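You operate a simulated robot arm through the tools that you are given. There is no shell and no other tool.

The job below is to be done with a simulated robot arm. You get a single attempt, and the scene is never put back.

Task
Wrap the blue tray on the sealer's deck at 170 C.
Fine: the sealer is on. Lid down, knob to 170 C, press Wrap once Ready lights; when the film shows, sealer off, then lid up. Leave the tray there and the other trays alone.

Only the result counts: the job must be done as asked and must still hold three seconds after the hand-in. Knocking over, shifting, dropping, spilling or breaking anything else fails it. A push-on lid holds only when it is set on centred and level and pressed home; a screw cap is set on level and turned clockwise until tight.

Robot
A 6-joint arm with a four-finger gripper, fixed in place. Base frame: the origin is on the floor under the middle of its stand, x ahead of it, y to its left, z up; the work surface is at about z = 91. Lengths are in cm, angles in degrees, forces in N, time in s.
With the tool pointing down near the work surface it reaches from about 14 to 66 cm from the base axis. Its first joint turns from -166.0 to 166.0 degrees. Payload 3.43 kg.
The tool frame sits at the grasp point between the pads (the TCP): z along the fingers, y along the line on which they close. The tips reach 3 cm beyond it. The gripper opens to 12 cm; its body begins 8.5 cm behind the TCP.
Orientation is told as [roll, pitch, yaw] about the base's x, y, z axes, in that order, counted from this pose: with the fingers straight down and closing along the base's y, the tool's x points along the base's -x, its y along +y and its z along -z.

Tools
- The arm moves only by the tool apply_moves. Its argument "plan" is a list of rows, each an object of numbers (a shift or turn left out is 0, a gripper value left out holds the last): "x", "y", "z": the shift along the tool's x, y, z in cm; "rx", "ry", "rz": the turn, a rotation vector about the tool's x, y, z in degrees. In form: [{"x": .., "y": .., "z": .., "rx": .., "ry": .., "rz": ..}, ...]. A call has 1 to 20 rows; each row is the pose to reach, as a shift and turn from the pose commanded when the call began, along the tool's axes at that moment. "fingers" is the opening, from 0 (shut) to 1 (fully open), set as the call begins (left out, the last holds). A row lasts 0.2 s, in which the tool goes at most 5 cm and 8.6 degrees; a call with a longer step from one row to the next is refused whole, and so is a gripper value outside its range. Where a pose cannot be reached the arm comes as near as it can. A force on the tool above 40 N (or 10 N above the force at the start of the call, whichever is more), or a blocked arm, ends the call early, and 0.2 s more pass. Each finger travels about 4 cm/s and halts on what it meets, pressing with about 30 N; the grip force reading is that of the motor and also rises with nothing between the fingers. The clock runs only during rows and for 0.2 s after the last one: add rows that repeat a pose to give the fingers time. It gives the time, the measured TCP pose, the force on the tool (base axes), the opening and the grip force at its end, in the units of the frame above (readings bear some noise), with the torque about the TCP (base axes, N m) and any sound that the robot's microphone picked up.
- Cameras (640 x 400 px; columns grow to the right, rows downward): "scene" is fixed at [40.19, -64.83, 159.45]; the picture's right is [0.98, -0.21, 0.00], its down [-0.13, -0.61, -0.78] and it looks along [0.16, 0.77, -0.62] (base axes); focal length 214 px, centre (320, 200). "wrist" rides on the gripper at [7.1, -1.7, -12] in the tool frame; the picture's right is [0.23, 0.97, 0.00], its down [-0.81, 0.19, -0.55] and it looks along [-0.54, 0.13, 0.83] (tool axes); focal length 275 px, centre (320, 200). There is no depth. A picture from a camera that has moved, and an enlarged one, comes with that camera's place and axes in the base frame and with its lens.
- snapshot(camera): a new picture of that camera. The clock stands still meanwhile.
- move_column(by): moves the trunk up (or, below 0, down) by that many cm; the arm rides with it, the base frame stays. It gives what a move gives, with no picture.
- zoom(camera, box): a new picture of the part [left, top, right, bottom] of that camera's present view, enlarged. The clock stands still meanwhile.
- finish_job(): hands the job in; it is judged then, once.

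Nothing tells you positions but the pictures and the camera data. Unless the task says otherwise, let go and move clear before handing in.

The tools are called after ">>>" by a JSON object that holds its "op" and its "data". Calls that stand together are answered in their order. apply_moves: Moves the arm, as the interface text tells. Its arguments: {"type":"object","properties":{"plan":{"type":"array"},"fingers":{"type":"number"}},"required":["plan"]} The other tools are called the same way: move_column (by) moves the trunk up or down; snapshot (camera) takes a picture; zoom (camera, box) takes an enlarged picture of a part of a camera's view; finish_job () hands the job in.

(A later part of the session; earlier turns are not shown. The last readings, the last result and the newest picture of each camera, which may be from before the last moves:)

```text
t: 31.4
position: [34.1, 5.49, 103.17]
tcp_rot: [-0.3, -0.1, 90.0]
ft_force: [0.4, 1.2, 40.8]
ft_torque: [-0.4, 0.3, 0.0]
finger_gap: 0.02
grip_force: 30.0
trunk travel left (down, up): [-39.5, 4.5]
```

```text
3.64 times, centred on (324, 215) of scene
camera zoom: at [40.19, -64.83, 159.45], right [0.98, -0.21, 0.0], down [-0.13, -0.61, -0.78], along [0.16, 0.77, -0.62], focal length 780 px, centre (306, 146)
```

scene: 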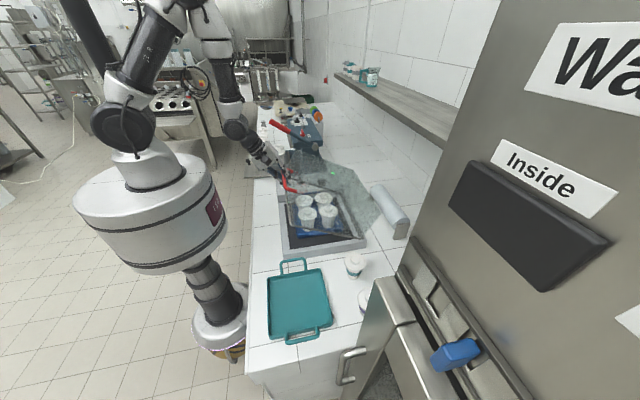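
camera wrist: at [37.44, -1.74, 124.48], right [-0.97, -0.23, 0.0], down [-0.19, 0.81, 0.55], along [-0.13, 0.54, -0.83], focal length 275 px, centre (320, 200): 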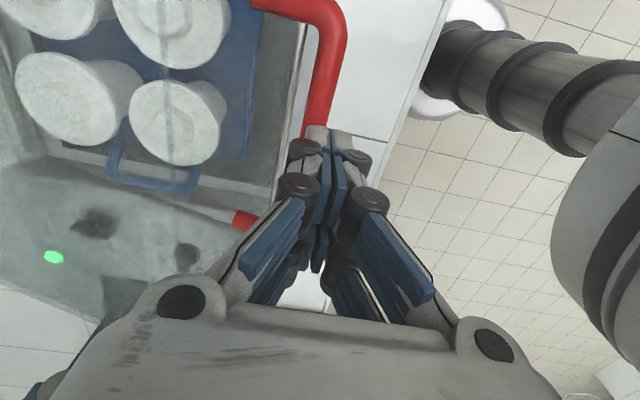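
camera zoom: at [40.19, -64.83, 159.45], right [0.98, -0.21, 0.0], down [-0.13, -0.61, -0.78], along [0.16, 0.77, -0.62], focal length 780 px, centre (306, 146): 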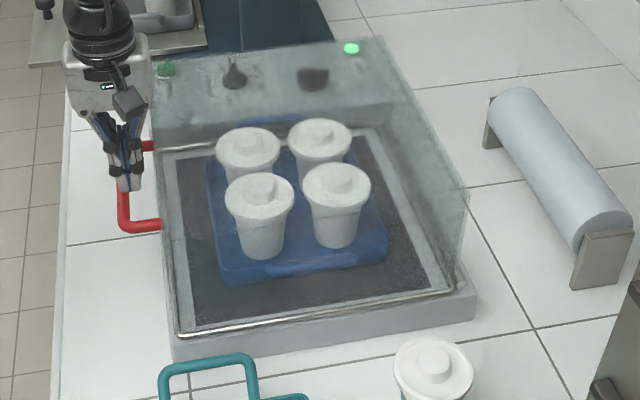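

The lid is pressed home. Next I'll lift clear, then look closely at the temperature knob.

>>> {"op": "apply_moves", "data": {"plan": [{"z": -3}, {"z": -6}, {"z": -9}, {"z": -12}, {"z": -15}, {"z": -18}, {"z": -18}], "fingers": 0.0}}

>>> {"op": "zoom", "data": {"camera": "scene", "box": [268, 165, 348, 215]}}

>>> {"op": "snapshot", "data": {"camera": "wrist"}}

>>> {"op": "snapshot", "data": {"camera": "scene"}}

```text
t: 33.0
position: [34.1, 5.38, 120.98]
tcp_rot: [0.1, -0.1, 90.0]
ft_force: [0.5, 0.8, -0.1]
ft_torque: [0.0, 0.06, -0.02]
finger_gap: 0.0
grip_force: 29.7
trunk travel left (down, up): [-39.5, 4.5]
```

```text
8.00 times, centred on (308, 190) of scene
camera zoom: at [40.19, -64.83, 159.45], right [0.98, -0.21, 0.0], down [-0.13, -0.61, -0.78], along [0.16, 0.77, -0.62], focal length 1716 px, centre (416, 280)
```

zoom: 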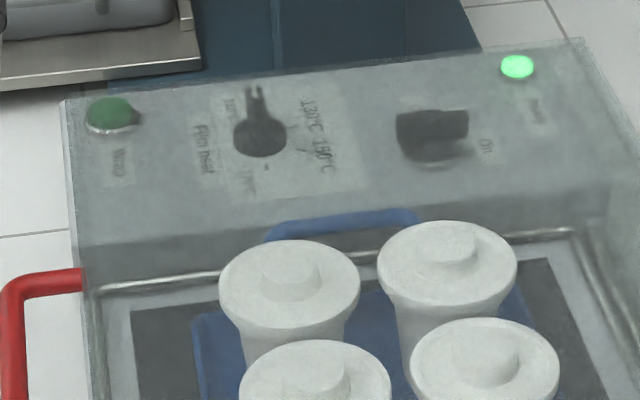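

```text
taken
camera wrist: at [35.84, -1.79, 133.13], right [-0.97, -0.23, 0.0], down [-0.19, 0.81, 0.55], along [-0.13, 0.54, -0.83], focal length 275 px, centre (320, 200)
```

wrist: 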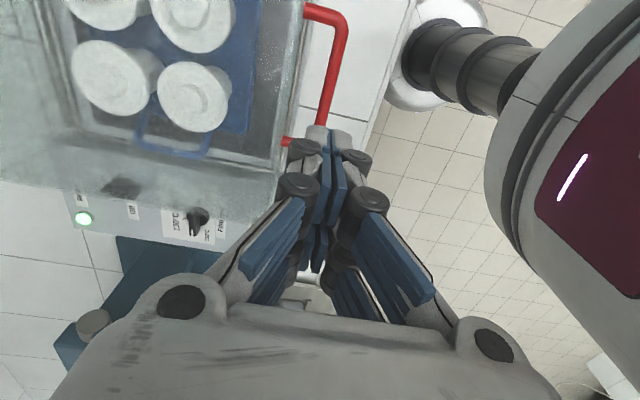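

```text
taken
```

scene: 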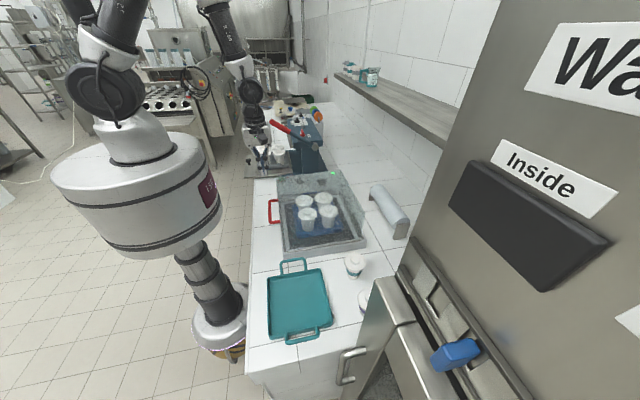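

The lid is closed and level. The heat dial ticks work out to 110 at +y, 130, 150 and 170 in 60° steps clockwise, so 170 points toward −y, a half turn from now. I'll move above the knob for a close look.

>>> {"op": "apply_moves", "data": {"plan": [{"x": -3.1, "y": -1.9}, {"x": -6.2, "y": -3.8}, {"x": -9.3, "y": -5.8}, {"x": -12.4, "y": -7.7}, {"x": -15.5, "y": -9.6}, {"x": -18.6, "y": -11.5}, {"x": -21.7, "y": -13.5}, {"x": -24.8, "y": -15.4}, {"x": -24.8, "y": -15.4}], "fingers": 0.35}}

>>> {"op": "snapshot", "data": {"camera": "wrist"}}

>>> {"op": "zoom", "data": {"camera": "scene", "box": [228, 130, 388, 230]}}

```text
t: 35.0
position: [49.61, 30.11, 121.02]
tcp_rot: [0.0, 0.0, 90.1]
ft_force: [0.1, -0.9, 0.1]
ft_torque: [0.02, 0.02, 0.01]
finger_gap: 4.25
grip_force: 0.0
trunk travel left (down, up): [-39.5, 4.5]
```

```text
taken
camera wrist: at [51.29, 22.92, 133.13], right [-0.97, -0.23, 0.0], down [-0.19, 0.81, 0.55], along [-0.13, 0.54, -0.83], focal length 275 px, centre (320, 200)
```

wrist: 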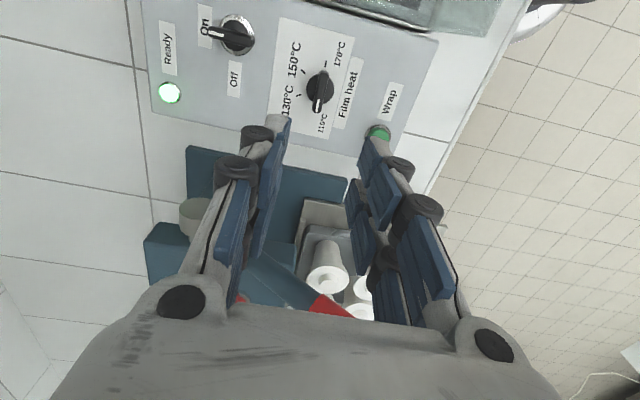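

```text
4.00 times, centred on (308, 180) of scene
camera zoom: at [40.19, -64.83, 159.45], right [0.98, -0.21, 0.0], down [-0.13, -0.61, -0.78], along [0.16, 0.77, -0.62], focal length 858 px, centre (368, 280)
```

zoom: 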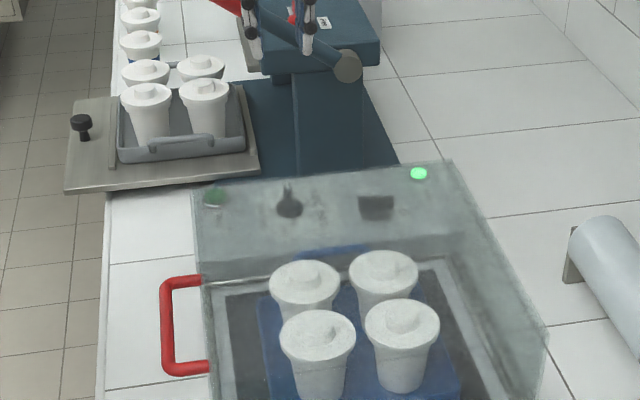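

>>> {"op": "zoom", "data": {"camera": "wrist", "box": [140, 10, 460, 210]}}

>>> {"op": "zoom", "data": {"camera": "wrist", "box": [260, 30, 388, 130]}}

```text
2.00 times, centred on (300, 110) of wrist
camera zoom: at [51.29, 22.92, 133.13], right [-0.97, -0.23, 0.0], down [-0.19, 0.81, 0.55], along [-0.13, 0.54, -0.83], focal length 551 px, centre (360, 380)
```

zoom: 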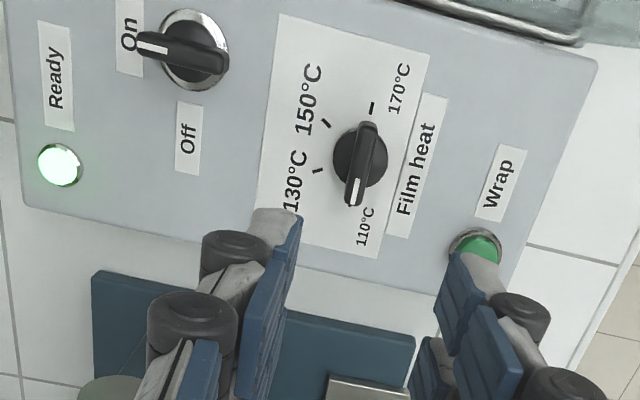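

```text
4.00 times, centred on (324, 80) of wrist
camera zoom: at [51.29, 22.92, 133.13], right [-0.97, -0.23, 0.0], down [-0.19, 0.81, 0.55], along [-0.13, 0.54, -0.83], focal length 1101 px, centre (304, 680)
```

zoom: 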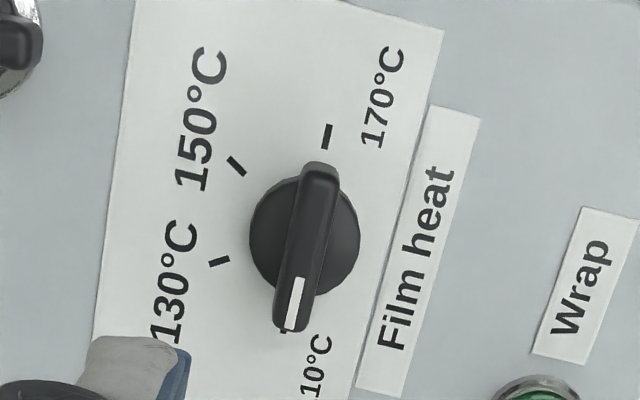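

The view is clear. The knob ridge is centred at about (49.4, 30.5), along y, pointing at 110, with the ridge top near z 98. I'll lower the trunk 12 cm and centre over it.

>>> {"op": "move_column", "data": {"by": -12}}

>>> {"op": "apply_moves", "data": {"plan": [{"x": -0.4, "y": 0.2, "z": 1}, {"x": -0.4, "y": 0.2, "z": 2}, {"x": -0.4, "y": 0.2, "z": 3}, {"x": -0.4, "y": 0.2, "z": 4}, {"x": -0.4, "y": 0.2, "z": 4}], "fingers": 0.25}}

>>> {"op": "snapshot", "data": {"camera": "wrist"}}

>>> {"op": "zoom", "data": {"camera": "scene", "box": [268, 145, 348, 195]}}

```text
t: 36.5
position: [49.74, 30.22, 109.03]
tcp_rot: [0.0, 0.0, 90.0]
ft_force: [-0.3, 0.7, 0.1]
ft_torque: [-0.01, 0.0, 0.02]
finger_gap: 4.21
grip_force: 0.2
trunk travel left (down, up): [-27.5, 16.5]
```

```text
t: 37.7
position: [49.34, 30.48, 104.98]
tcp_rot: [0.1, 0.1, 90.0]
ft_force: [-0.1, 0.0, 1.1]
ft_torque: [-0.02, 0.01, -0.02]
finger_gap: 3.0
grip_force: 0.1
trunk travel left (down, up): [-27.5, 16.5]
```

```text
taken
camera wrist: at [51.08, 23.42, 117.08], right [-0.97, -0.23, 0.0], down [-0.19, 0.81, 0.55], along [-0.13, 0.54, -0.83], focal length 275 px, centre (320, 200)
```

wrist: 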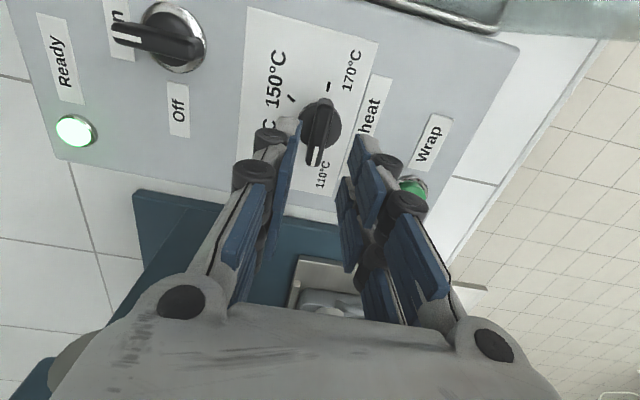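

```text
8.00 times, centred on (308, 170) of scene
camera zoom: at [40.19, -64.83, 159.45], right [0.98, -0.21, 0.0], down [-0.13, -0.61, -0.78], along [0.16, 0.77, -0.62], focal length 1716 px, centre (416, 440)
```

zoom: 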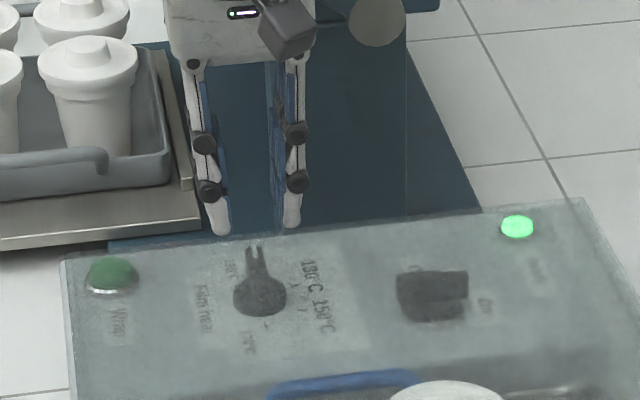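

Aligned over the ridge. I'll descend so the fingertips straddle it.

>>> {"op": "apply_moves", "data": {"plan": [{"z": 1}, {"z": 2}, {"z": 3}, {"z": 4}, {"z": 4.4}, {"z": 4.7}, {"z": 4.7}], "fingers": 0.25}}

>>> {"op": "zoom", "data": {"camera": "wrist", "box": [240, 60, 400, 180]}}

>>> {"op": "zoom", "data": {"camera": "scene", "box": [276, 160, 324, 190]}}

```text
t: 39.3
position: [49.67, 30.54, 100.45]
tcp_rot: [0.0, 0.0, 90.0]
ft_force: [-0.7, 0.2, -0.4]
ft_torque: [0.0, 0.02, 0.01]
finger_gap: 3.01
grip_force: 0.0
trunk travel left (down, up): [-27.5, 16.5]
```

```text
3.33 times, centred on (320, 120) of wrist
camera zoom: at [51.22, 23.42, 112.46], right [-0.97, -0.23, 0.0], down [-0.19, 0.81, 0.55], along [-0.13, 0.54, -0.83], focal length 918 px, centre (320, 467)
```

zoom: 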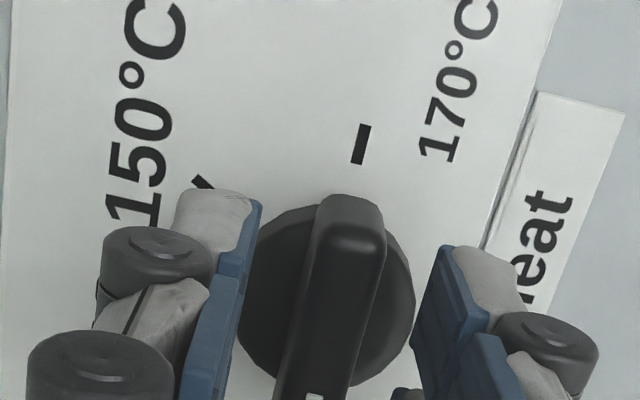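

```text
13.33 times, centred on (300, 175) of scene
camera zoom: at [40.19, -64.83, 159.45], right [0.98, -0.21, 0.0], down [-0.13, -0.61, -0.78], along [0.16, 0.77, -0.62], focal length 2860 px, centre (587, 533)
```

zoom: 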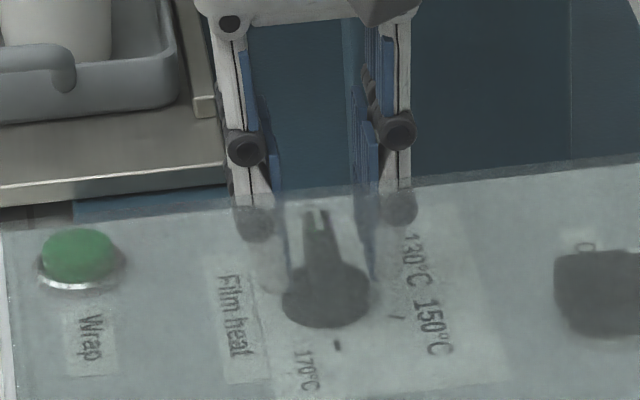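

The tips straddle the ridge with no contact. I'll go slightly lower and close on it.

>>> {"op": "apply_moves", "data": {"plan": [{"z": 0.2}, {"z": 0.4}, {"z": 0.4}], "fingers": 0.25}}

>>> {"op": "apply_moves", "data": {"plan": [{"z": 0}, {"z": 0}, {"z": 0}, {"z": 0}], "fingers": 0.0}}

>>> {"op": "zoom", "data": {"camera": "wrist", "box": [240, 60, 400, 180]}}

```text
t: 40.1
position: [49.55, 30.59, 99.87]
tcp_rot: [0.0, 0.1, 90.0]
ft_force: [0.5, 0.4, 0.5]
ft_torque: [-0.02, 0.03, 0.02]
finger_gap: 3.03
grip_force: 0.0
trunk travel left (down, up): [-27.5, 16.5]
```

```text
t: 41.1
position: [49.53, 30.53, 99.91]
tcp_rot: [0.0, 0.0, 90.0]
ft_force: [-2.5, 0.3, -0.1]
ft_torque: [0.16, 0.07, 0.02]
finger_gap: 1.18
grip_force: 45.3
trunk travel left (down, up): [-27.5, 16.5]
```

```text
3.33 times, centred on (320, 120) of wrist
camera zoom: at [51.18, 23.39, 112.02], right [-0.97, -0.23, 0.0], down [-0.19, 0.81, 0.55], along [-0.13, 0.54, -0.83], focal length 918 px, centre (320, 467)
```

zoom: 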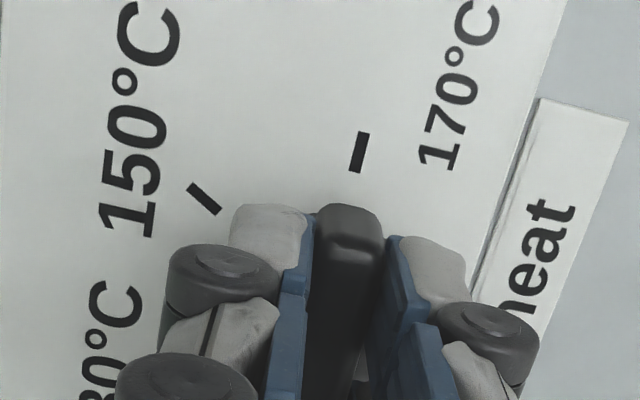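

Ridge gripped (1.18 cm). I'll turn it clockwise 60° first and check.

>>> {"op": "apply_moves", "data": {"plan": [{"rz": 6}, {"rz": 12}, {"rz": 18}, {"rz": 24}, {"rz": 30}, {"rz": 36}, {"rz": 42}, {"rz": 48}, {"rz": 54}, {"rz": 60}, {"rz": 60}], "fingers": 0.0}}

>>> {"op": "snapshot", "data": {"camera": "wrist"}}

>>> {"op": "zoom", "data": {"camera": "scene", "box": [268, 150, 348, 200]}}

```text
t: 43.5
position: [49.59, 30.7, 99.83]
tcp_rot: [0.0, -0.2, 29.9]
ft_force: [3.3, 2.4, 3.2]
ft_torque: [0.62, -1.09, -0.01]
finger_gap: 1.21
grip_force: 44.5
trunk travel left (down, up): [-27.5, 16.5]
```

```text
taken
camera wrist: at [44.17, 25.45, 112.0], right [-0.68, 0.73, 0.0], down [0.61, 0.57, 0.55], along [0.4, 0.38, -0.83], focal length 275 px, centre (320, 200)
```

wrist: 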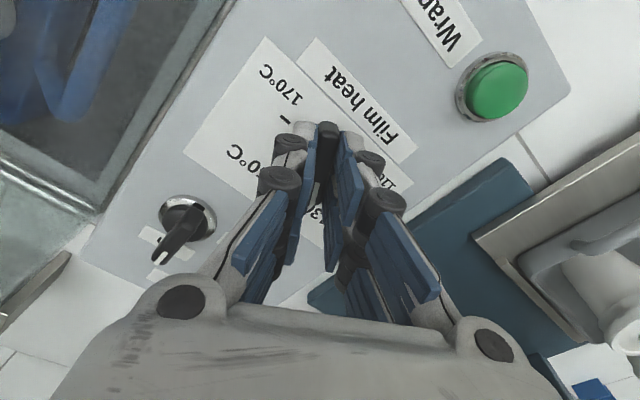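

```text
8.00 times, centred on (308, 175) of scene
camera zoom: at [40.19, -64.83, 159.45], right [0.98, -0.21, 0.0], down [-0.13, -0.61, -0.78], along [0.16, 0.77, -0.62], focal length 1716 px, centre (416, 400)
```

zoom: 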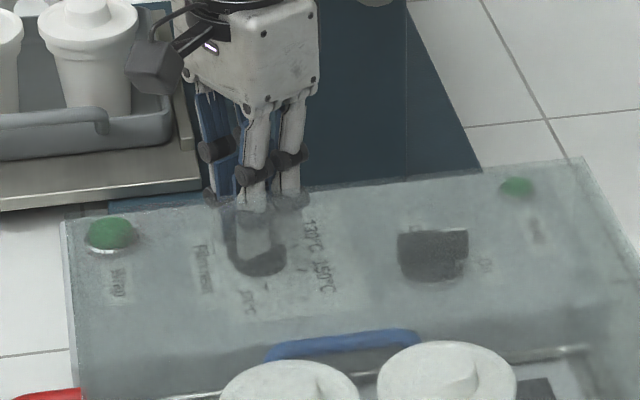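

The knob turned with the gripper and Ready went out, as expected. I'll continue the turn.

>>> {"op": "apply_moves", "data": {"plan": [{"rz": 6}, {"rz": 12}, {"rz": 18}, {"rz": 24}, {"rz": 30}, {"rz": 36}, {"rz": 42}, {"rz": 48}, {"rz": 54}, {"rz": 60}, {"rz": 60}], "fingers": 0.0}}

>>> {"op": "snapshot", "data": {"camera": "wrist"}}

```text
t: 45.9
position: [49.61, 30.45, 99.95]
tcp_rot: [0.1, -0.1, -30.2]
ft_force: [10.8, -3.7, 13.2]
ft_torque: [-0.34, -0.63, 0.01]
finger_gap: 1.18
grip_force: 44.5
trunk travel left (down, up): [-27.5, 16.5]
```

```text
taken
camera wrist: at [42.5, 32.53, 112.01], right [0.29, 0.96, 0.0], down [0.8, -0.24, 0.55], along [0.53, -0.16, -0.83], focal length 275 px, centre (320, 200)
```

wrist: 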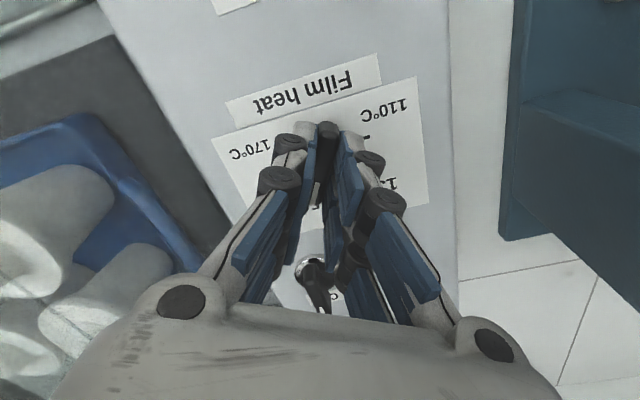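

Two thirds of the way. I'll finish the last 60°.

>>> {"op": "apply_moves", "data": {"plan": [{"rz": 6}, {"rz": 12}, {"rz": 18}, {"rz": 24}, {"rz": 30}, {"rz": 36}, {"rz": 42}, {"rz": 48}, {"rz": 54}, {"rz": 60}, {"rz": 60}], "fingers": 0.0}}

>>> {"op": "snapshot", "data": {"camera": "wrist"}}

>>> {"op": "zoom", "data": {"camera": "scene", "box": [268, 150, 348, 200]}}

```text
t: 48.3
position: [49.47, 30.42, 99.98]
tcp_rot: [0.0, 0.1, -90.1]
ft_force: [12.7, -10.4, 13.3]
ft_torque: [-1.01, -0.37, 0.07]
finger_gap: 1.19
grip_force: 45.4
trunk travel left (down, up): [-27.5, 16.5]
```

```text
taken
camera wrist: at [47.81, 37.53, 112.02], right [0.97, 0.23, 0.0], down [0.19, -0.81, 0.55], along [0.13, -0.54, -0.83], focal length 275 px, centre (320, 200)
```

wrist: 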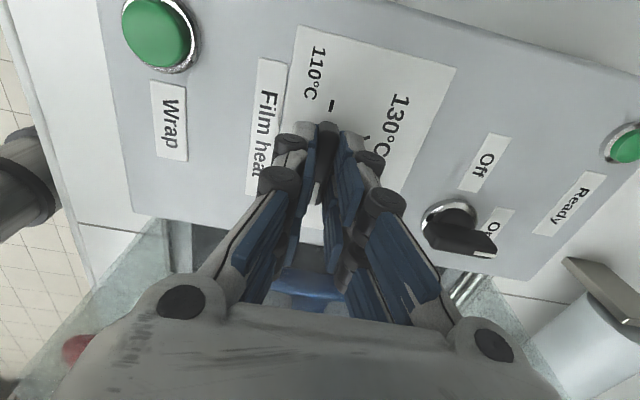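

```text
8.00 times, centred on (308, 175) of scene
camera zoom: at [40.19, -64.83, 159.45], right [0.98, -0.21, 0.0], down [-0.13, -0.61, -0.78], along [0.16, 0.77, -0.62], focal length 1716 px, centre (416, 400)
```

zoom: 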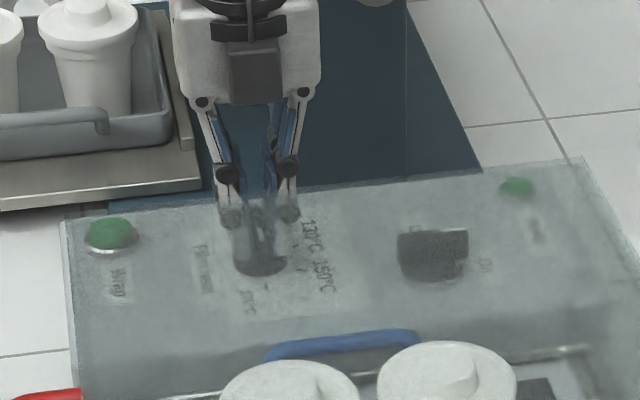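

The half turn is complete. I'll release, rise, and check the pointer against the 170 mark.

>>> {"op": "apply_moves", "data": {"plan": [{"z": 0}, {"z": 0}, {"z": -1}, {"z": -3}, {"z": -5}, {"z": -8}, {"z": -11}, {"z": -14}, {"z": -14}], "fingers": 0.3}}

>>> {"op": "snapshot", "data": {"camera": "wrist"}}

>>> {"op": "zoom", "data": {"camera": "wrist", "box": [180, 10, 500, 210]}}

>>> {"op": "zoom", "data": {"camera": "scene", "box": [268, 150, 348, 200]}}

```text
t: 50.3
position: [49.37, 30.6, 113.82]
tcp_rot: [0.0, 0.0, -90.0]
ft_force: [0.6, -0.2, -1.5]
ft_torque: [0.01, 0.03, 0.03]
finger_gap: 3.59
grip_force: 0.0
trunk travel left (down, up): [-27.5, 16.5]
```

```text
taken
camera wrist: at [47.74, 37.65, 126.0], right [0.97, 0.23, 0.0], down [0.19, -0.81, 0.55], along [0.13, -0.54, -0.83], focal length 275 px, centre (320, 200)
```

wrist: 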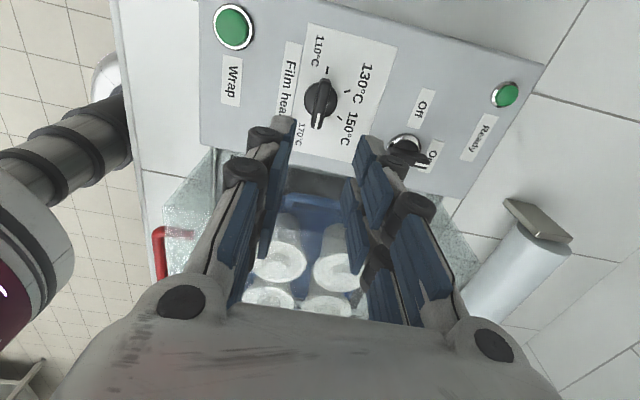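

```text
2.00 times, centred on (340, 110) of wrist
camera zoom: at [47.74, 37.65, 126.0], right [0.97, 0.23, 0.0], down [0.19, -0.81, 0.55], along [0.13, -0.54, -0.83], focal length 551 px, centre (280, 380)
```

zoom: 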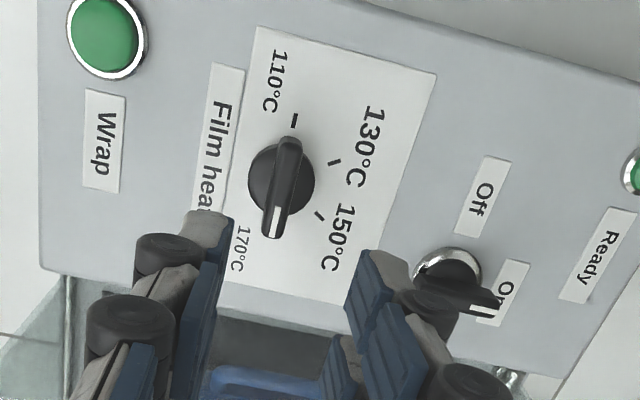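

```text
8.00 times, centred on (308, 175) of scene
camera zoom: at [40.19, -64.83, 159.45], right [0.98, -0.21, 0.0], down [-0.13, -0.61, -0.78], along [0.16, 0.77, -0.62], focal length 1716 px, centre (416, 400)
```

zoom: 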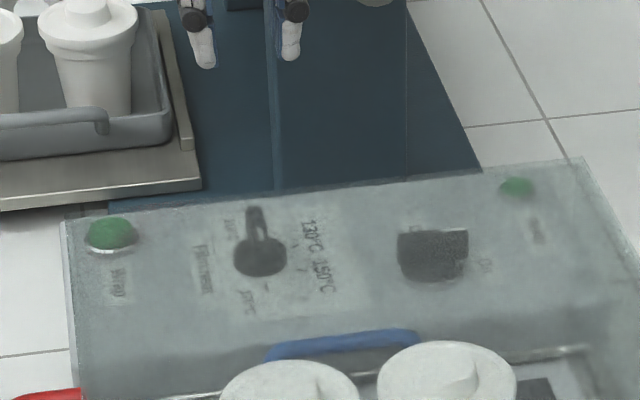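

The white mark points at 170 °C and the dial lines up with the 110 tick behind it. Ready is dark while it heats. I'll rotate the hand back so the camera faces +y, close the fingers and look at the space around the Wrap button.

>>> {"op": "apply_moves", "data": {"plan": [{"rz": -7.5, "z": -0.5}, {"rz": -15, "z": -1}, {"rz": -22.5, "z": -1.5}, {"rz": -30, "z": -2}, {"rz": -37.5, "z": -2.5}, {"rz": -45, "z": -3}, {"rz": -52.5, "z": -3.5}, {"rz": -60, "z": -4}, {"rz": -67.5, "z": -4}, {"rz": -75, "z": -4}, {"rz": -82.5, "z": -4}, {"rz": -90, "z": -4}], "fingers": 0.0}}

>>> {"op": "apply_moves", "data": {"plan": [{"rz": -7.5}, {"rz": -15}, {"rz": -22.5}, {"rz": -30}, {"rz": -37.5}, {"rz": -45}, {"rz": -52.5}, {"rz": -60}, {"rz": -67.5}, {"rz": -75}, {"rz": -82.5}, {"rz": -90}], "fingers": 0.0}}

>>> {"op": "snapshot", "data": {"camera": "wrist"}}

>>> {"op": "snapshot", "data": {"camera": "scene"}}

```text
t: 52.9
position: [49.47, 30.43, 117.93]
tcp_rot: [0.0, -0.1, 0.1]
ft_force: [-0.5, 0.4, -0.1]
ft_torque: [-0.02, 0.0, 0.01]
finger_gap: 0.01
grip_force: 30.2
trunk travel left (down, up): [-27.5, 16.5]
```

```text
t: 55.5
position: [49.42, 30.44, 117.84]
tcp_rot: [0.0, 0.1, 90.0]
ft_force: [-0.1, -0.1, 0.1]
ft_torque: [0.0, -0.03, 0.0]
finger_gap: 0.01
grip_force: 30.5
trunk travel left (down, up): [-27.5, 16.5]
```

```text
taken
camera wrist: at [51.15, 23.35, 130.04], right [-0.97, -0.23, 0.0], down [-0.19, 0.81, 0.55], along [-0.13, 0.54, -0.83], focal length 275 px, centre (320, 200)
```

wrist: 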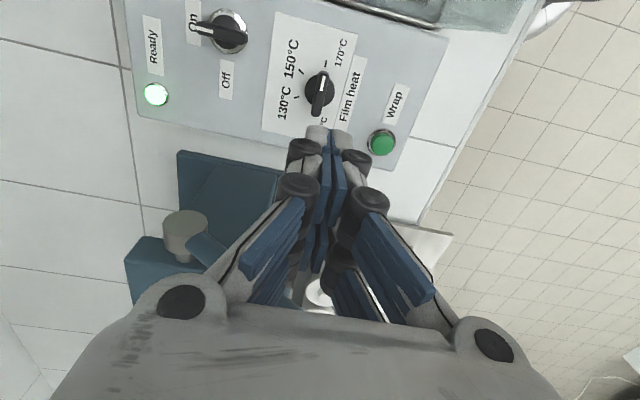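

```text
taken
```

scene: 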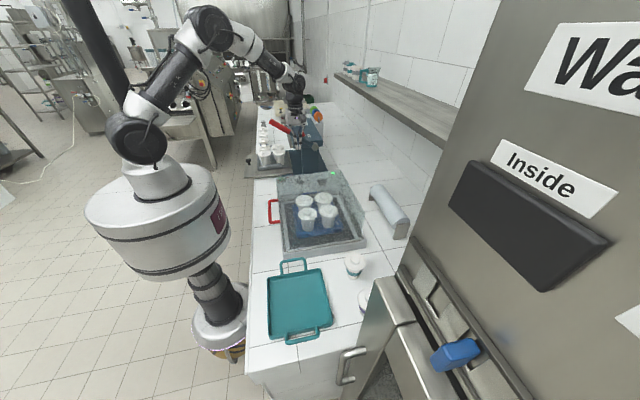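

Ready appears lit again. Before pressing Wrap, I'll check the pointer again and look at the lever's clearance.

>>> {"op": "zoom", "data": {"camera": "wrist", "box": [256, 30, 384, 130]}}

>>> {"op": "zoom", "data": {"camera": "wrist", "box": [120, 0, 440, 200]}}

>>> {"op": "zoom", "data": {"camera": "scene", "box": [248, 90, 360, 200]}}

```text
4.00 times, centred on (320, 80) of wrist
camera zoom: at [51.15, 23.35, 130.04], right [-0.97, -0.23, 0.0], down [-0.19, 0.81, 0.55], along [-0.13, 0.54, -0.83], focal length 1101 px, centre (320, 680)
```

zoom: 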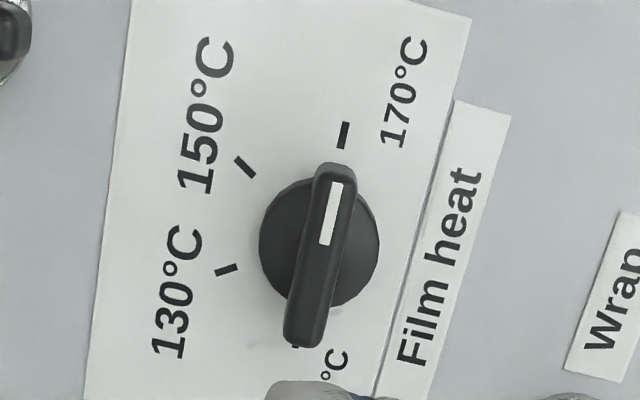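

```text
2.00 times, centred on (280, 100) of wrist
camera zoom: at [51.15, 23.35, 130.04], right [-0.97, -0.23, 0.0], down [-0.19, 0.81, 0.55], along [-0.13, 0.54, -0.83], focal length 551 px, centre (400, 400)
```

zoom: 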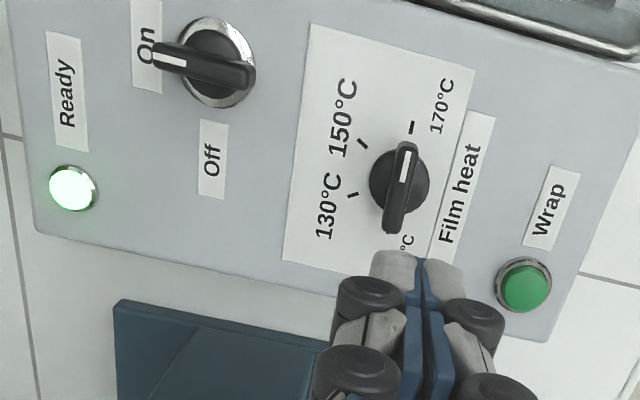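

```text
3.64 times, centred on (304, 145) of scene
camera zoom: at [40.19, -64.83, 159.45], right [0.98, -0.21, 0.0], down [-0.13, -0.61, -0.78], along [0.16, 0.77, -0.62], focal length 780 px, centre (378, 400)
```

zoom: 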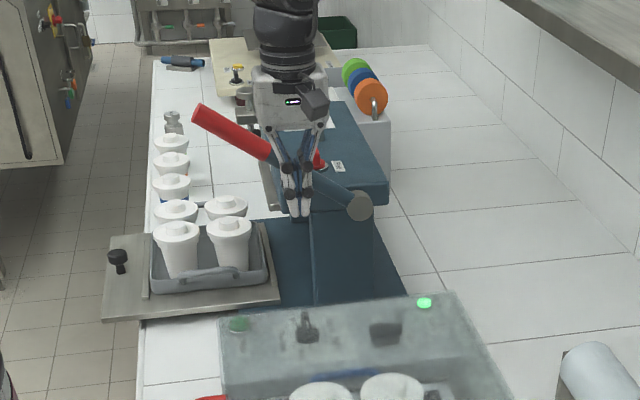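

The pointer is on 170 and Ready is lit. I'll move over the Wrap button at about (40, 34.4), staying clear of the neighbouring lever near y 44.

>>> {"op": "apply_moves", "data": {"plan": [{"x": -1.0, "y": 2.5}, {"x": -2.0, "y": 5}, {"x": -3.0, "y": 7.5}, {"x": -3.7, "y": 9.4}, {"x": -3.7, "y": 9.4, "z": 3}, {"x": -3.7, "y": 9.4, "z": 6}, {"x": -3.7, "y": 9.4, "z": 9}, {"x": -3.7, "y": 9.4, "z": 12}, {"x": -3.7, "y": 9.4, "z": 13.5}, {"x": -3.7, "y": 9.4, "z": 13.5}], "fingers": 0.0}}

>>> {"op": "snapshot", "data": {"camera": "wrist"}}

>>> {"op": "zoom", "data": {"camera": "scene", "box": [248, 110, 344, 200]}}

```text
t: 57.7
position: [40.26, 34.35, 104.36]
tcp_rot: [0.0, -0.1, 90.0]
ft_force: [0.3, -0.2, 0.1]
ft_torque: [-0.01, -0.04, -0.05]
finger_gap: 0.0
grip_force: 30.2
trunk travel left (down, up): [-27.5, 16.5]
```

```text
taken
camera wrist: at [41.8, 27.13, 116.46], right [-0.97, -0.23, 0.0], down [-0.19, 0.81, 0.55], along [-0.13, 0.54, -0.83], focal length 275 px, centre (320, 200)
```

wrist: 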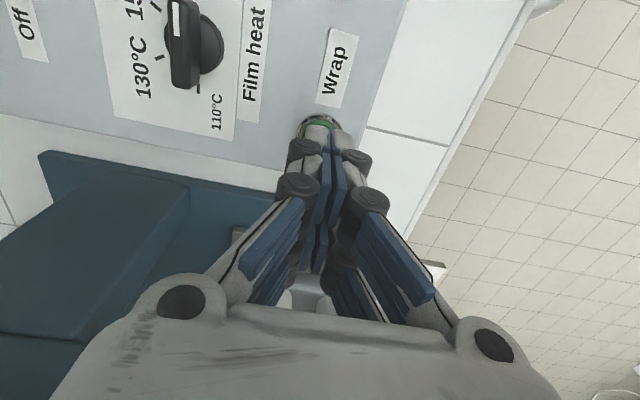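

```text
4.44 times, centred on (296, 155) of scene
camera zoom: at [40.19, -64.83, 159.45], right [0.98, -0.21, 0.0], down [-0.13, -0.61, -0.78], along [0.16, 0.77, -0.62], focal length 953 px, centre (427, 400)
```

zoom: 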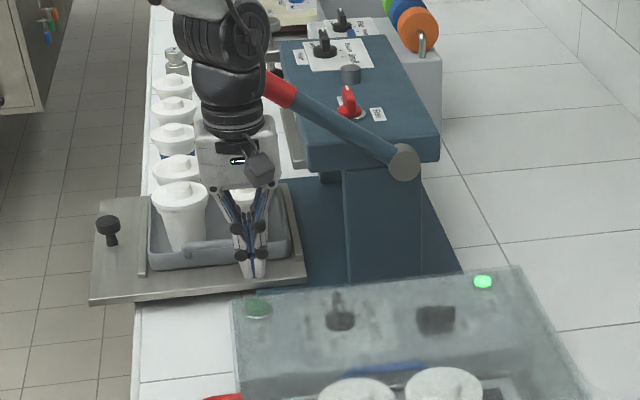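

Well aligned over the button with clear space around. I'll descend and press it gently.

>>> {"op": "apply_moves", "data": {"plan": [{"z": 1.5}, {"z": 3}, {"z": 4}, {"z": 4.5}, {"z": 4.8}, {"z": 5.1}, {"z": 5.3}], "fingers": 0.0}}

>>> {"op": "zoom", "data": {"camera": "scene", "box": [260, 150, 388, 250]}}

```text
t: 59.3
position: [40.08, 34.26, 99.08]
tcp_rot: [0.0, 0.0, 90.0]
ft_force: [0.3, 0.8, -0.7]
ft_torque: [0.0, 0.02, 0.0]
finger_gap: 0.01
grip_force: 30.2
trunk travel left (down, up): [-27.5, 16.5]
```

```text
4.00 times, centred on (324, 200) of scene
camera zoom: at [40.19, -64.83, 159.45], right [0.98, -0.21, 0.0], down [-0.13, -0.61, -0.78], along [0.16, 0.77, -0.62], focal length 858 px, centre (304, 200)
```

zoom: 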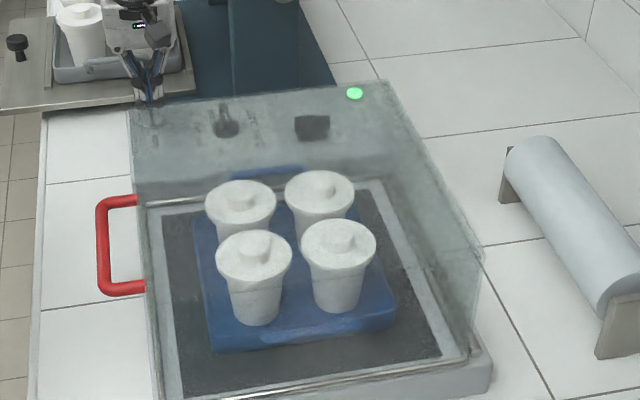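

Still no contact at fingertip height of about 96.1. I'll continue in small steps.

>>> {"op": "apply_moves", "data": {"plan": [{"z": 0.2}, {"z": 0.4}, {"z": 0.6}, {"z": 0.8}, {"z": 0.8}], "fingers": 0.0}}

>>> {"op": "zoom", "data": {"camera": "wrist", "box": [240, 60, 400, 180]}}

>>> {"op": "zoom", "data": {"camera": "scene", "box": [260, 150, 388, 250]}}

```text
t: 60.5
position: [39.99, 34.23, 98.64]
tcp_rot: [-0.1, -0.2, 90.0]
ft_force: [-2.1, -1.0, 28.2]
ft_torque: [-0.05, 0.06, 0.02]
finger_gap: 0.64
grip_force: 33.4
trunk travel left (down, up): [-27.5, 16.5]
heard: click
```

```text
3.33 times, centred on (320, 120) of wrist
camera zoom: at [41.67, 27.04, 110.6], right [-0.97, -0.23, 0.0], down [-0.19, 0.81, 0.55], along [-0.12, 0.54, -0.83], focal length 918 px, centre (320, 467)
```

zoom: 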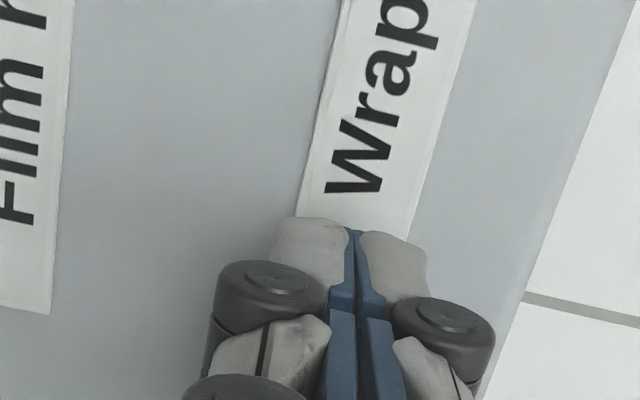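

```text
4.00 times, centred on (324, 200) of scene
camera zoom: at [40.19, -64.83, 159.45], right [0.98, -0.21, 0.0], down [-0.13, -0.61, -0.78], along [0.16, 0.77, -0.62], focal length 858 px, centre (304, 200)
```

zoom: 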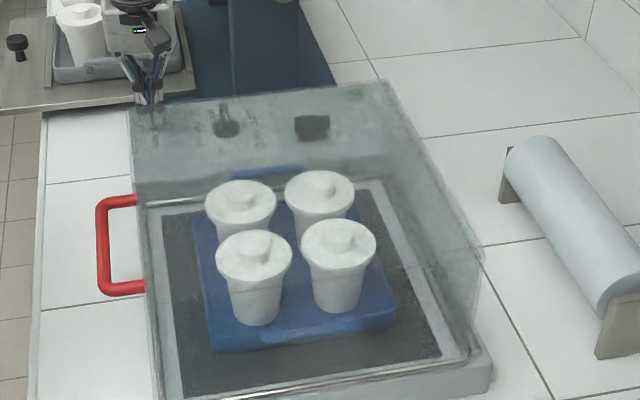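

A click sounded and the Ready lamp went out, so the wrap cycle has started. I'll lift off the button and watch for the film.

>>> {"op": "apply_moves", "data": {"plan": [{"z": -1}, {"z": -3}, {"z": -6}, {"z": -9}, {"z": -12}, {"z": -15}, {"z": -18}, {"z": -18}], "fingers": 0.0}}

>>> {"op": "zoom", "data": {"camera": "scene", "box": [260, 150, 388, 250]}}

>>> {"op": "snapshot", "data": {"camera": "wrist"}}

```text
t: 62.3
position: [39.91, 34.28, 116.14]
tcp_rot: [0.0, 0.0, 90.0]
ft_force: [0.2, -1.0, -0.6]
ft_torque: [0.0, 0.01, 0.0]
finger_gap: 0.0
grip_force: 33.2
trunk travel left (down, up): [-27.5, 16.5]
```

```text
4.00 times, centred on (324, 200) of scene
camera zoom: at [40.19, -64.83, 159.45], right [0.98, -0.21, 0.0], down [-0.13, -0.61, -0.78], along [0.16, 0.77, -0.62], focal length 858 px, centre (304, 200)
```

zoom: 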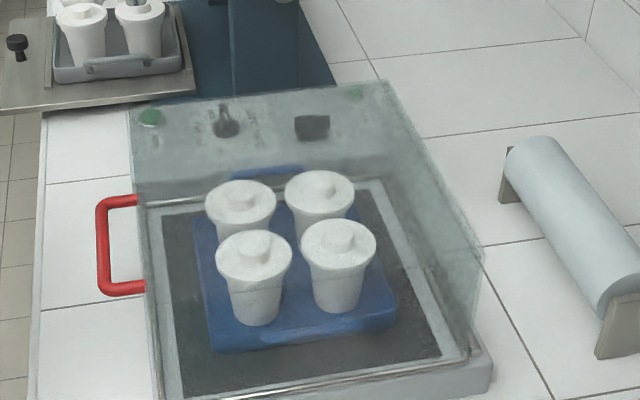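

```text
taken
camera wrist: at [41.67, 27.12, 128.3], right [-0.97, -0.23, 0.0], down [-0.19, 0.81, 0.55], along [-0.13, 0.54, -0.83], focal length 275 px, centre (320, 200)
```

wrist: 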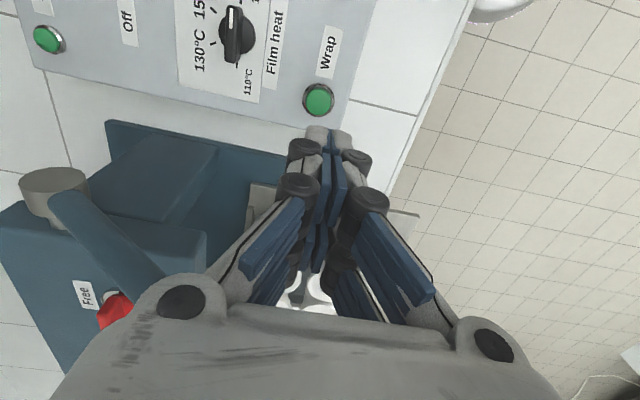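

The film isn't visible yet. While it runs, I'll move over the On/Off switch near (60.2, 26.8), with the fingers turned to close along y across its handle.

>>> {"op": "apply_moves", "data": {"plan": [{"x": 0.6, "y": -1.7, "rz": 7.5}, {"x": 1.2, "y": -3.4, "rz": 15}, {"x": 1.9, "y": -5.1, "rz": 22.5}, {"x": 2.5, "y": -6.8, "rz": 30}, {"x": 3.1, "y": -8.5, "rz": 37.5}, {"x": 3.7, "y": -10.2, "rz": 45}, {"x": 4.4, "y": -11.8, "rz": 52.5}, {"x": 5.0, "y": -13.5, "rz": 60}, {"x": 5.6, "y": -15.2, "rz": 67.5}, {"x": 6.2, "y": -16.9, "rz": 75}, {"x": 6.9, "y": -18.6, "rz": 82.5}, {"x": 7.5, "y": -20.3, "rz": 90}, {"x": 7.5, "y": -20.3, "rz": 90}], "fingers": 0.25}}

>>> {"op": "snapshot", "data": {"camera": "wrist"}}

>>> {"op": "zoom", "data": {"camera": "scene", "box": [260, 150, 388, 250]}}

```text
t: 65.1
position: [60.27, 26.62, 116.34]
tcp_rot: [0.0, 0.0, -0.1]
ft_force: [-0.1, 0.8, -0.3]
ft_torque: [0.0, 0.0, -0.01]
finger_gap: 2.99
grip_force: 0.2
trunk travel left (down, up): [-27.5, 16.5]
```

```text
taken
camera wrist: at [53.09, 24.99, 128.44], right [-0.23, 0.97, 0.0], down [0.81, 0.19, 0.55], along [0.54, 0.13, -0.83], focal length 275 px, centre (320, 200)
```

wrist: 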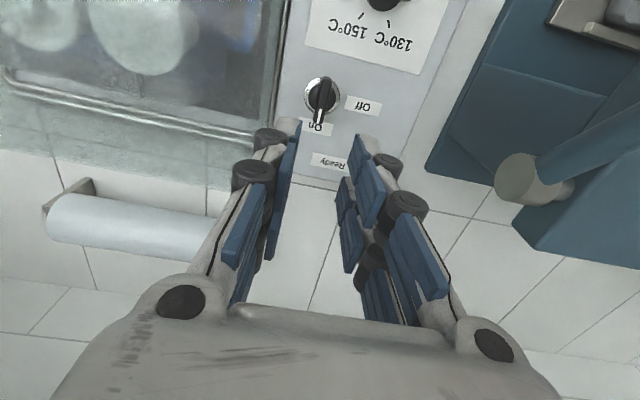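

```text
4.00 times, centred on (324, 200) of scene
camera zoom: at [40.19, -64.83, 159.45], right [0.98, -0.21, 0.0], down [-0.13, -0.61, -0.78], along [0.16, 0.77, -0.62], focal length 858 px, centre (304, 200)
```

zoom: 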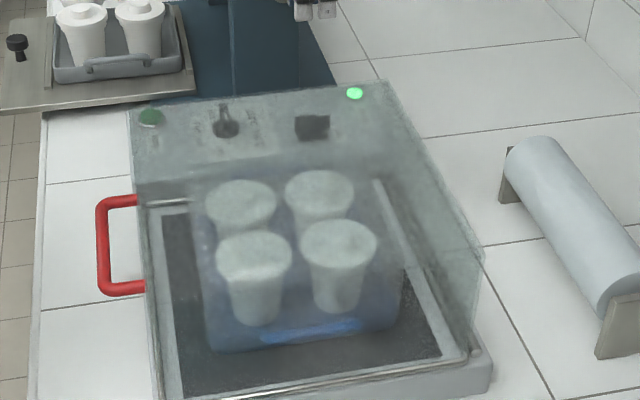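

The film now shows over the tray and Ready is lit again, so the wrap is done. Next is switching off; I'll zoom in on the switch to align.

>>> {"op": "zoom", "data": {"camera": "wrist", "box": [256, 50, 384, 150]}}

>>> {"op": "zoom", "data": {"camera": "scene", "box": [284, 140, 364, 190]}}

```text
4.00 times, centred on (320, 100) of wrist
camera zoom: at [53.09, 24.99, 128.44], right [-0.23, 0.97, 0.0], down [0.81, 0.19, 0.55], along [0.54, 0.13, -0.83], focal length 1101 px, centre (320, 600)
```

zoom: 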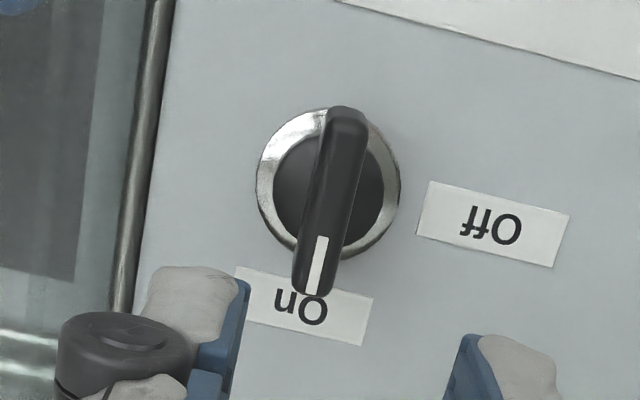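

```text
8.00 times, centred on (324, 165) of scene
camera zoom: at [40.19, -64.83, 159.45], right [0.98, -0.21, 0.0], down [-0.13, -0.61, -0.78], along [0.16, 0.77, -0.62], focal length 1716 px, centre (288, 480)
```

zoom: 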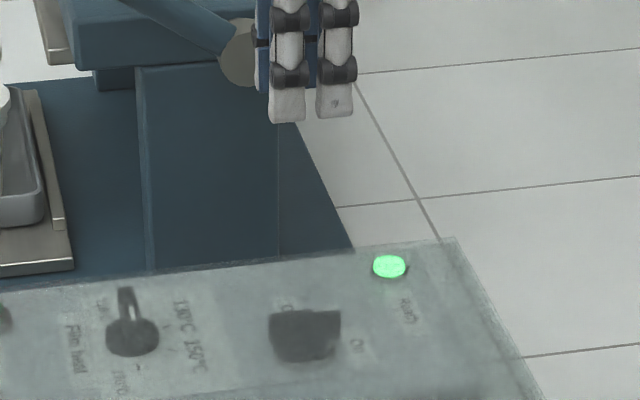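

The switch handle is centred at about (60.35, 27.0), along x. I'll lower the trunk 10 cm, centre over it and descend to straddle it.

>>> {"op": "move_column", "data": {"by": -10}}

>>> {"op": "apply_moves", "data": {"plan": [{"x": -0.1, "y": 0.4, "z": 0.5}, {"x": -0.1, "y": 0.4, "z": 1.5}, {"x": -0.1, "y": 0.4, "z": 2.5}, {"x": -0.1, "y": 0.4, "z": 3.5}, {"x": -0.1, "y": 0.4, "z": 3.5}], "fingers": 0.25}}

>>> {"op": "snapshot", "data": {"camera": "wrist"}}

>>> {"op": "zoom", "data": {"camera": "scene", "box": [284, 140, 364, 190]}}

```text
t: 66.4
position: [60.2, 26.74, 106.29]
tcp_rot: [0.0, 0.1, 0.0]
ft_force: [0.4, -0.7, 0.4]
ft_torque: [-0.01, 0.03, 0.01]
finger_gap: 2.98
grip_force: 0.0
trunk travel left (down, up): [-17.5, 26.5]
```

```text
t: 67.6
position: [60.41, 26.98, 102.84]
tcp_rot: [0.0, 0.0, 0.0]
ft_force: [-0.6, -0.4, 0.5]
ft_torque: [-0.02, 0.03, 0.0]
finger_gap: 3.0
grip_force: 0.0
trunk travel left (down, up): [-17.5, 26.5]
```

```text
taken
camera wrist: at [53.22, 25.31, 114.88], right [-0.23, 0.97, 0.0], down [0.81, 0.19, 0.55], along [0.54, 0.13, -0.83], focal length 275 px, centre (320, 200)
```

wrist: 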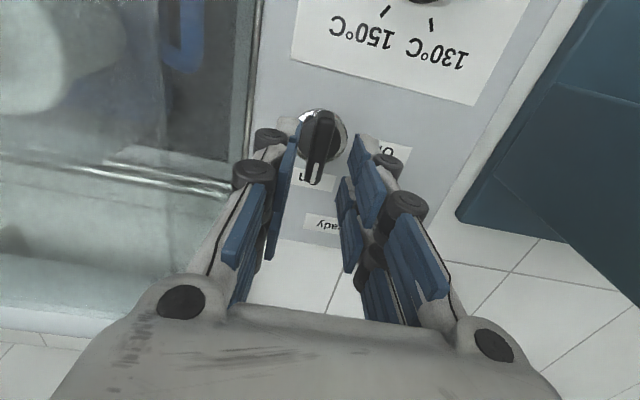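

```text
8.00 times, centred on (324, 165) of scene
camera zoom: at [40.19, -64.83, 159.45], right [0.98, -0.21, 0.0], down [-0.13, -0.61, -0.78], along [0.16, 0.77, -0.62], focal length 1716 px, centre (288, 480)
```

zoom: 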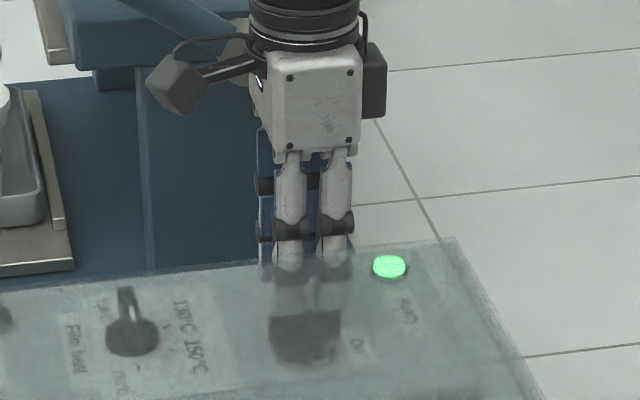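

Aligned. I'll descend the last 2.9 cm and close on the handle.

>>> {"op": "apply_moves", "data": {"plan": [{"z": 0.8}, {"z": 1.6}, {"z": 2.2}, {"z": 2.6}, {"z": 2.9}, {"z": 2.9}], "fingers": 0.25}}

>>> {"op": "zoom", "data": {"camera": "wrist", "box": [240, 80, 400, 200]}}

```text
t: 69.0
position: [60.36, 27.1, 99.95]
tcp_rot: [0.0, -0.1, 0.0]
ft_force: [0.0, 0.2, 0.5]
ft_torque: [-0.01, 0.01, -0.05]
finger_gap: 2.98
grip_force: 0.1
trunk travel left (down, up): [-17.5, 26.5]
```

```text
3.33 times, centred on (320, 140) of wrist
camera zoom: at [53.22, 25.39, 112.06], right [-0.23, 0.97, 0.0], down [0.81, 0.19, 0.55], along [0.54, 0.13, -0.83], focal length 918 px, centre (320, 400)
```

zoom: 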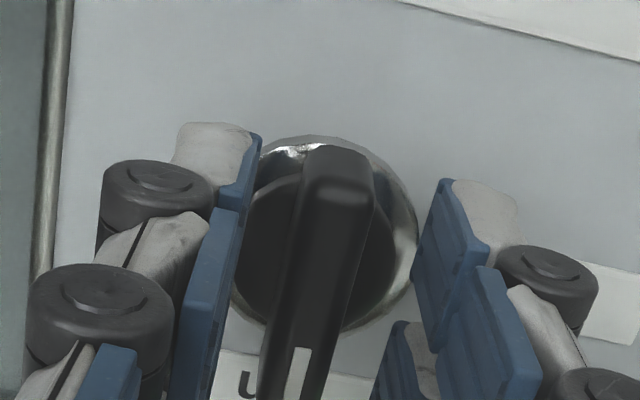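

>>> {"op": "apply_moves", "data": {"plan": [{"z": 0}, {"z": 0}, {"z": 0}, {"z": 0}], "fingers": 0.0}}

>>> {"op": "zoom", "data": {"camera": "wrist", "box": [240, 80, 400, 200]}}

```text
t: 70.0
position: [60.46, 26.98, 99.9]
tcp_rot: [0.0, 0.0, 0.0]
ft_force: [-0.3, -6.1, -2.8]
ft_torque: [-0.19, -0.19, 0.0]
finger_gap: 1.21
grip_force: 44.7
trunk travel left (down, up): [-17.5, 26.5]
```

```text
3.33 times, centred on (320, 140) of wrist
camera zoom: at [53.23, 25.28, 112.05], right [-0.23, 0.97, 0.0], down [0.81, 0.19, 0.55], along [0.54, 0.13, -0.83], focal length 918 px, centre (320, 400)
```

zoom: 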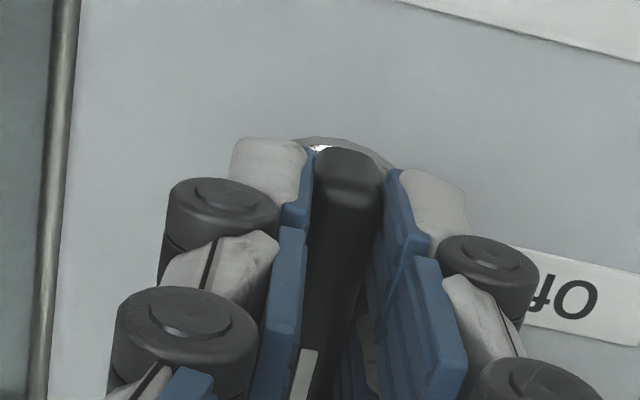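

Handle gripped. I'll turn it counter-clockwise toward Off.

>>> {"op": "apply_moves", "data": {"plan": [{"rz": -6}, {"rz": -12}, {"rz": -18}, {"rz": -24}, {"rz": -30}, {"rz": -36}, {"rz": -42}, {"rz": -48}, {"rz": -54}, {"rz": -60}, {"rz": -60}], "fingers": 0.0}}

>>> {"op": "snapshot", "data": {"camera": "wrist"}}

>>> {"op": "zoom", "data": {"camera": "scene", "box": [260, 130, 388, 230]}}

```text
t: 72.4
position: [60.37, 26.86, 99.92]
tcp_rot: [0.1, 0.1, 60.0]
ft_force: [2.3, -21.0, 2.2]
ft_torque: [-0.4, -0.17, -0.04]
finger_gap: 1.2
grip_force: 44.7
trunk travel left (down, up): [-17.5, 26.5]
```

```text
taken
camera wrist: at [58.32, 19.81, 112.04], right [-0.96, 0.29, 0.0], down [0.24, 0.8, 0.55], along [0.16, 0.53, -0.83], focal length 275 px, centre (320, 200)
```

wrist: 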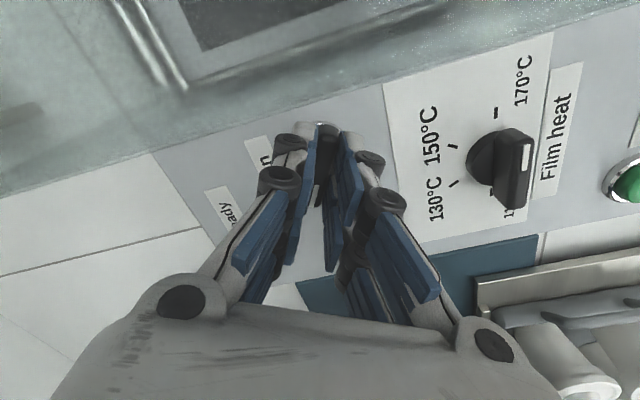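

```text
4.00 times, centred on (324, 180) of scene
camera zoom: at [40.19, -64.83, 159.45], right [0.98, -0.21, 0.0], down [-0.13, -0.61, -0.78], along [0.16, 0.77, -0.62], focal length 858 px, centre (304, 280)
```

zoom: 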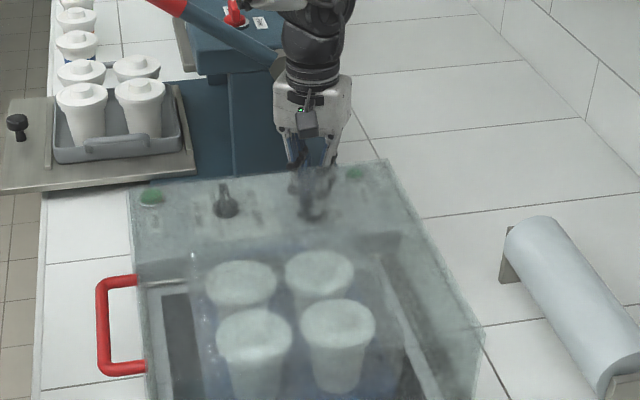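

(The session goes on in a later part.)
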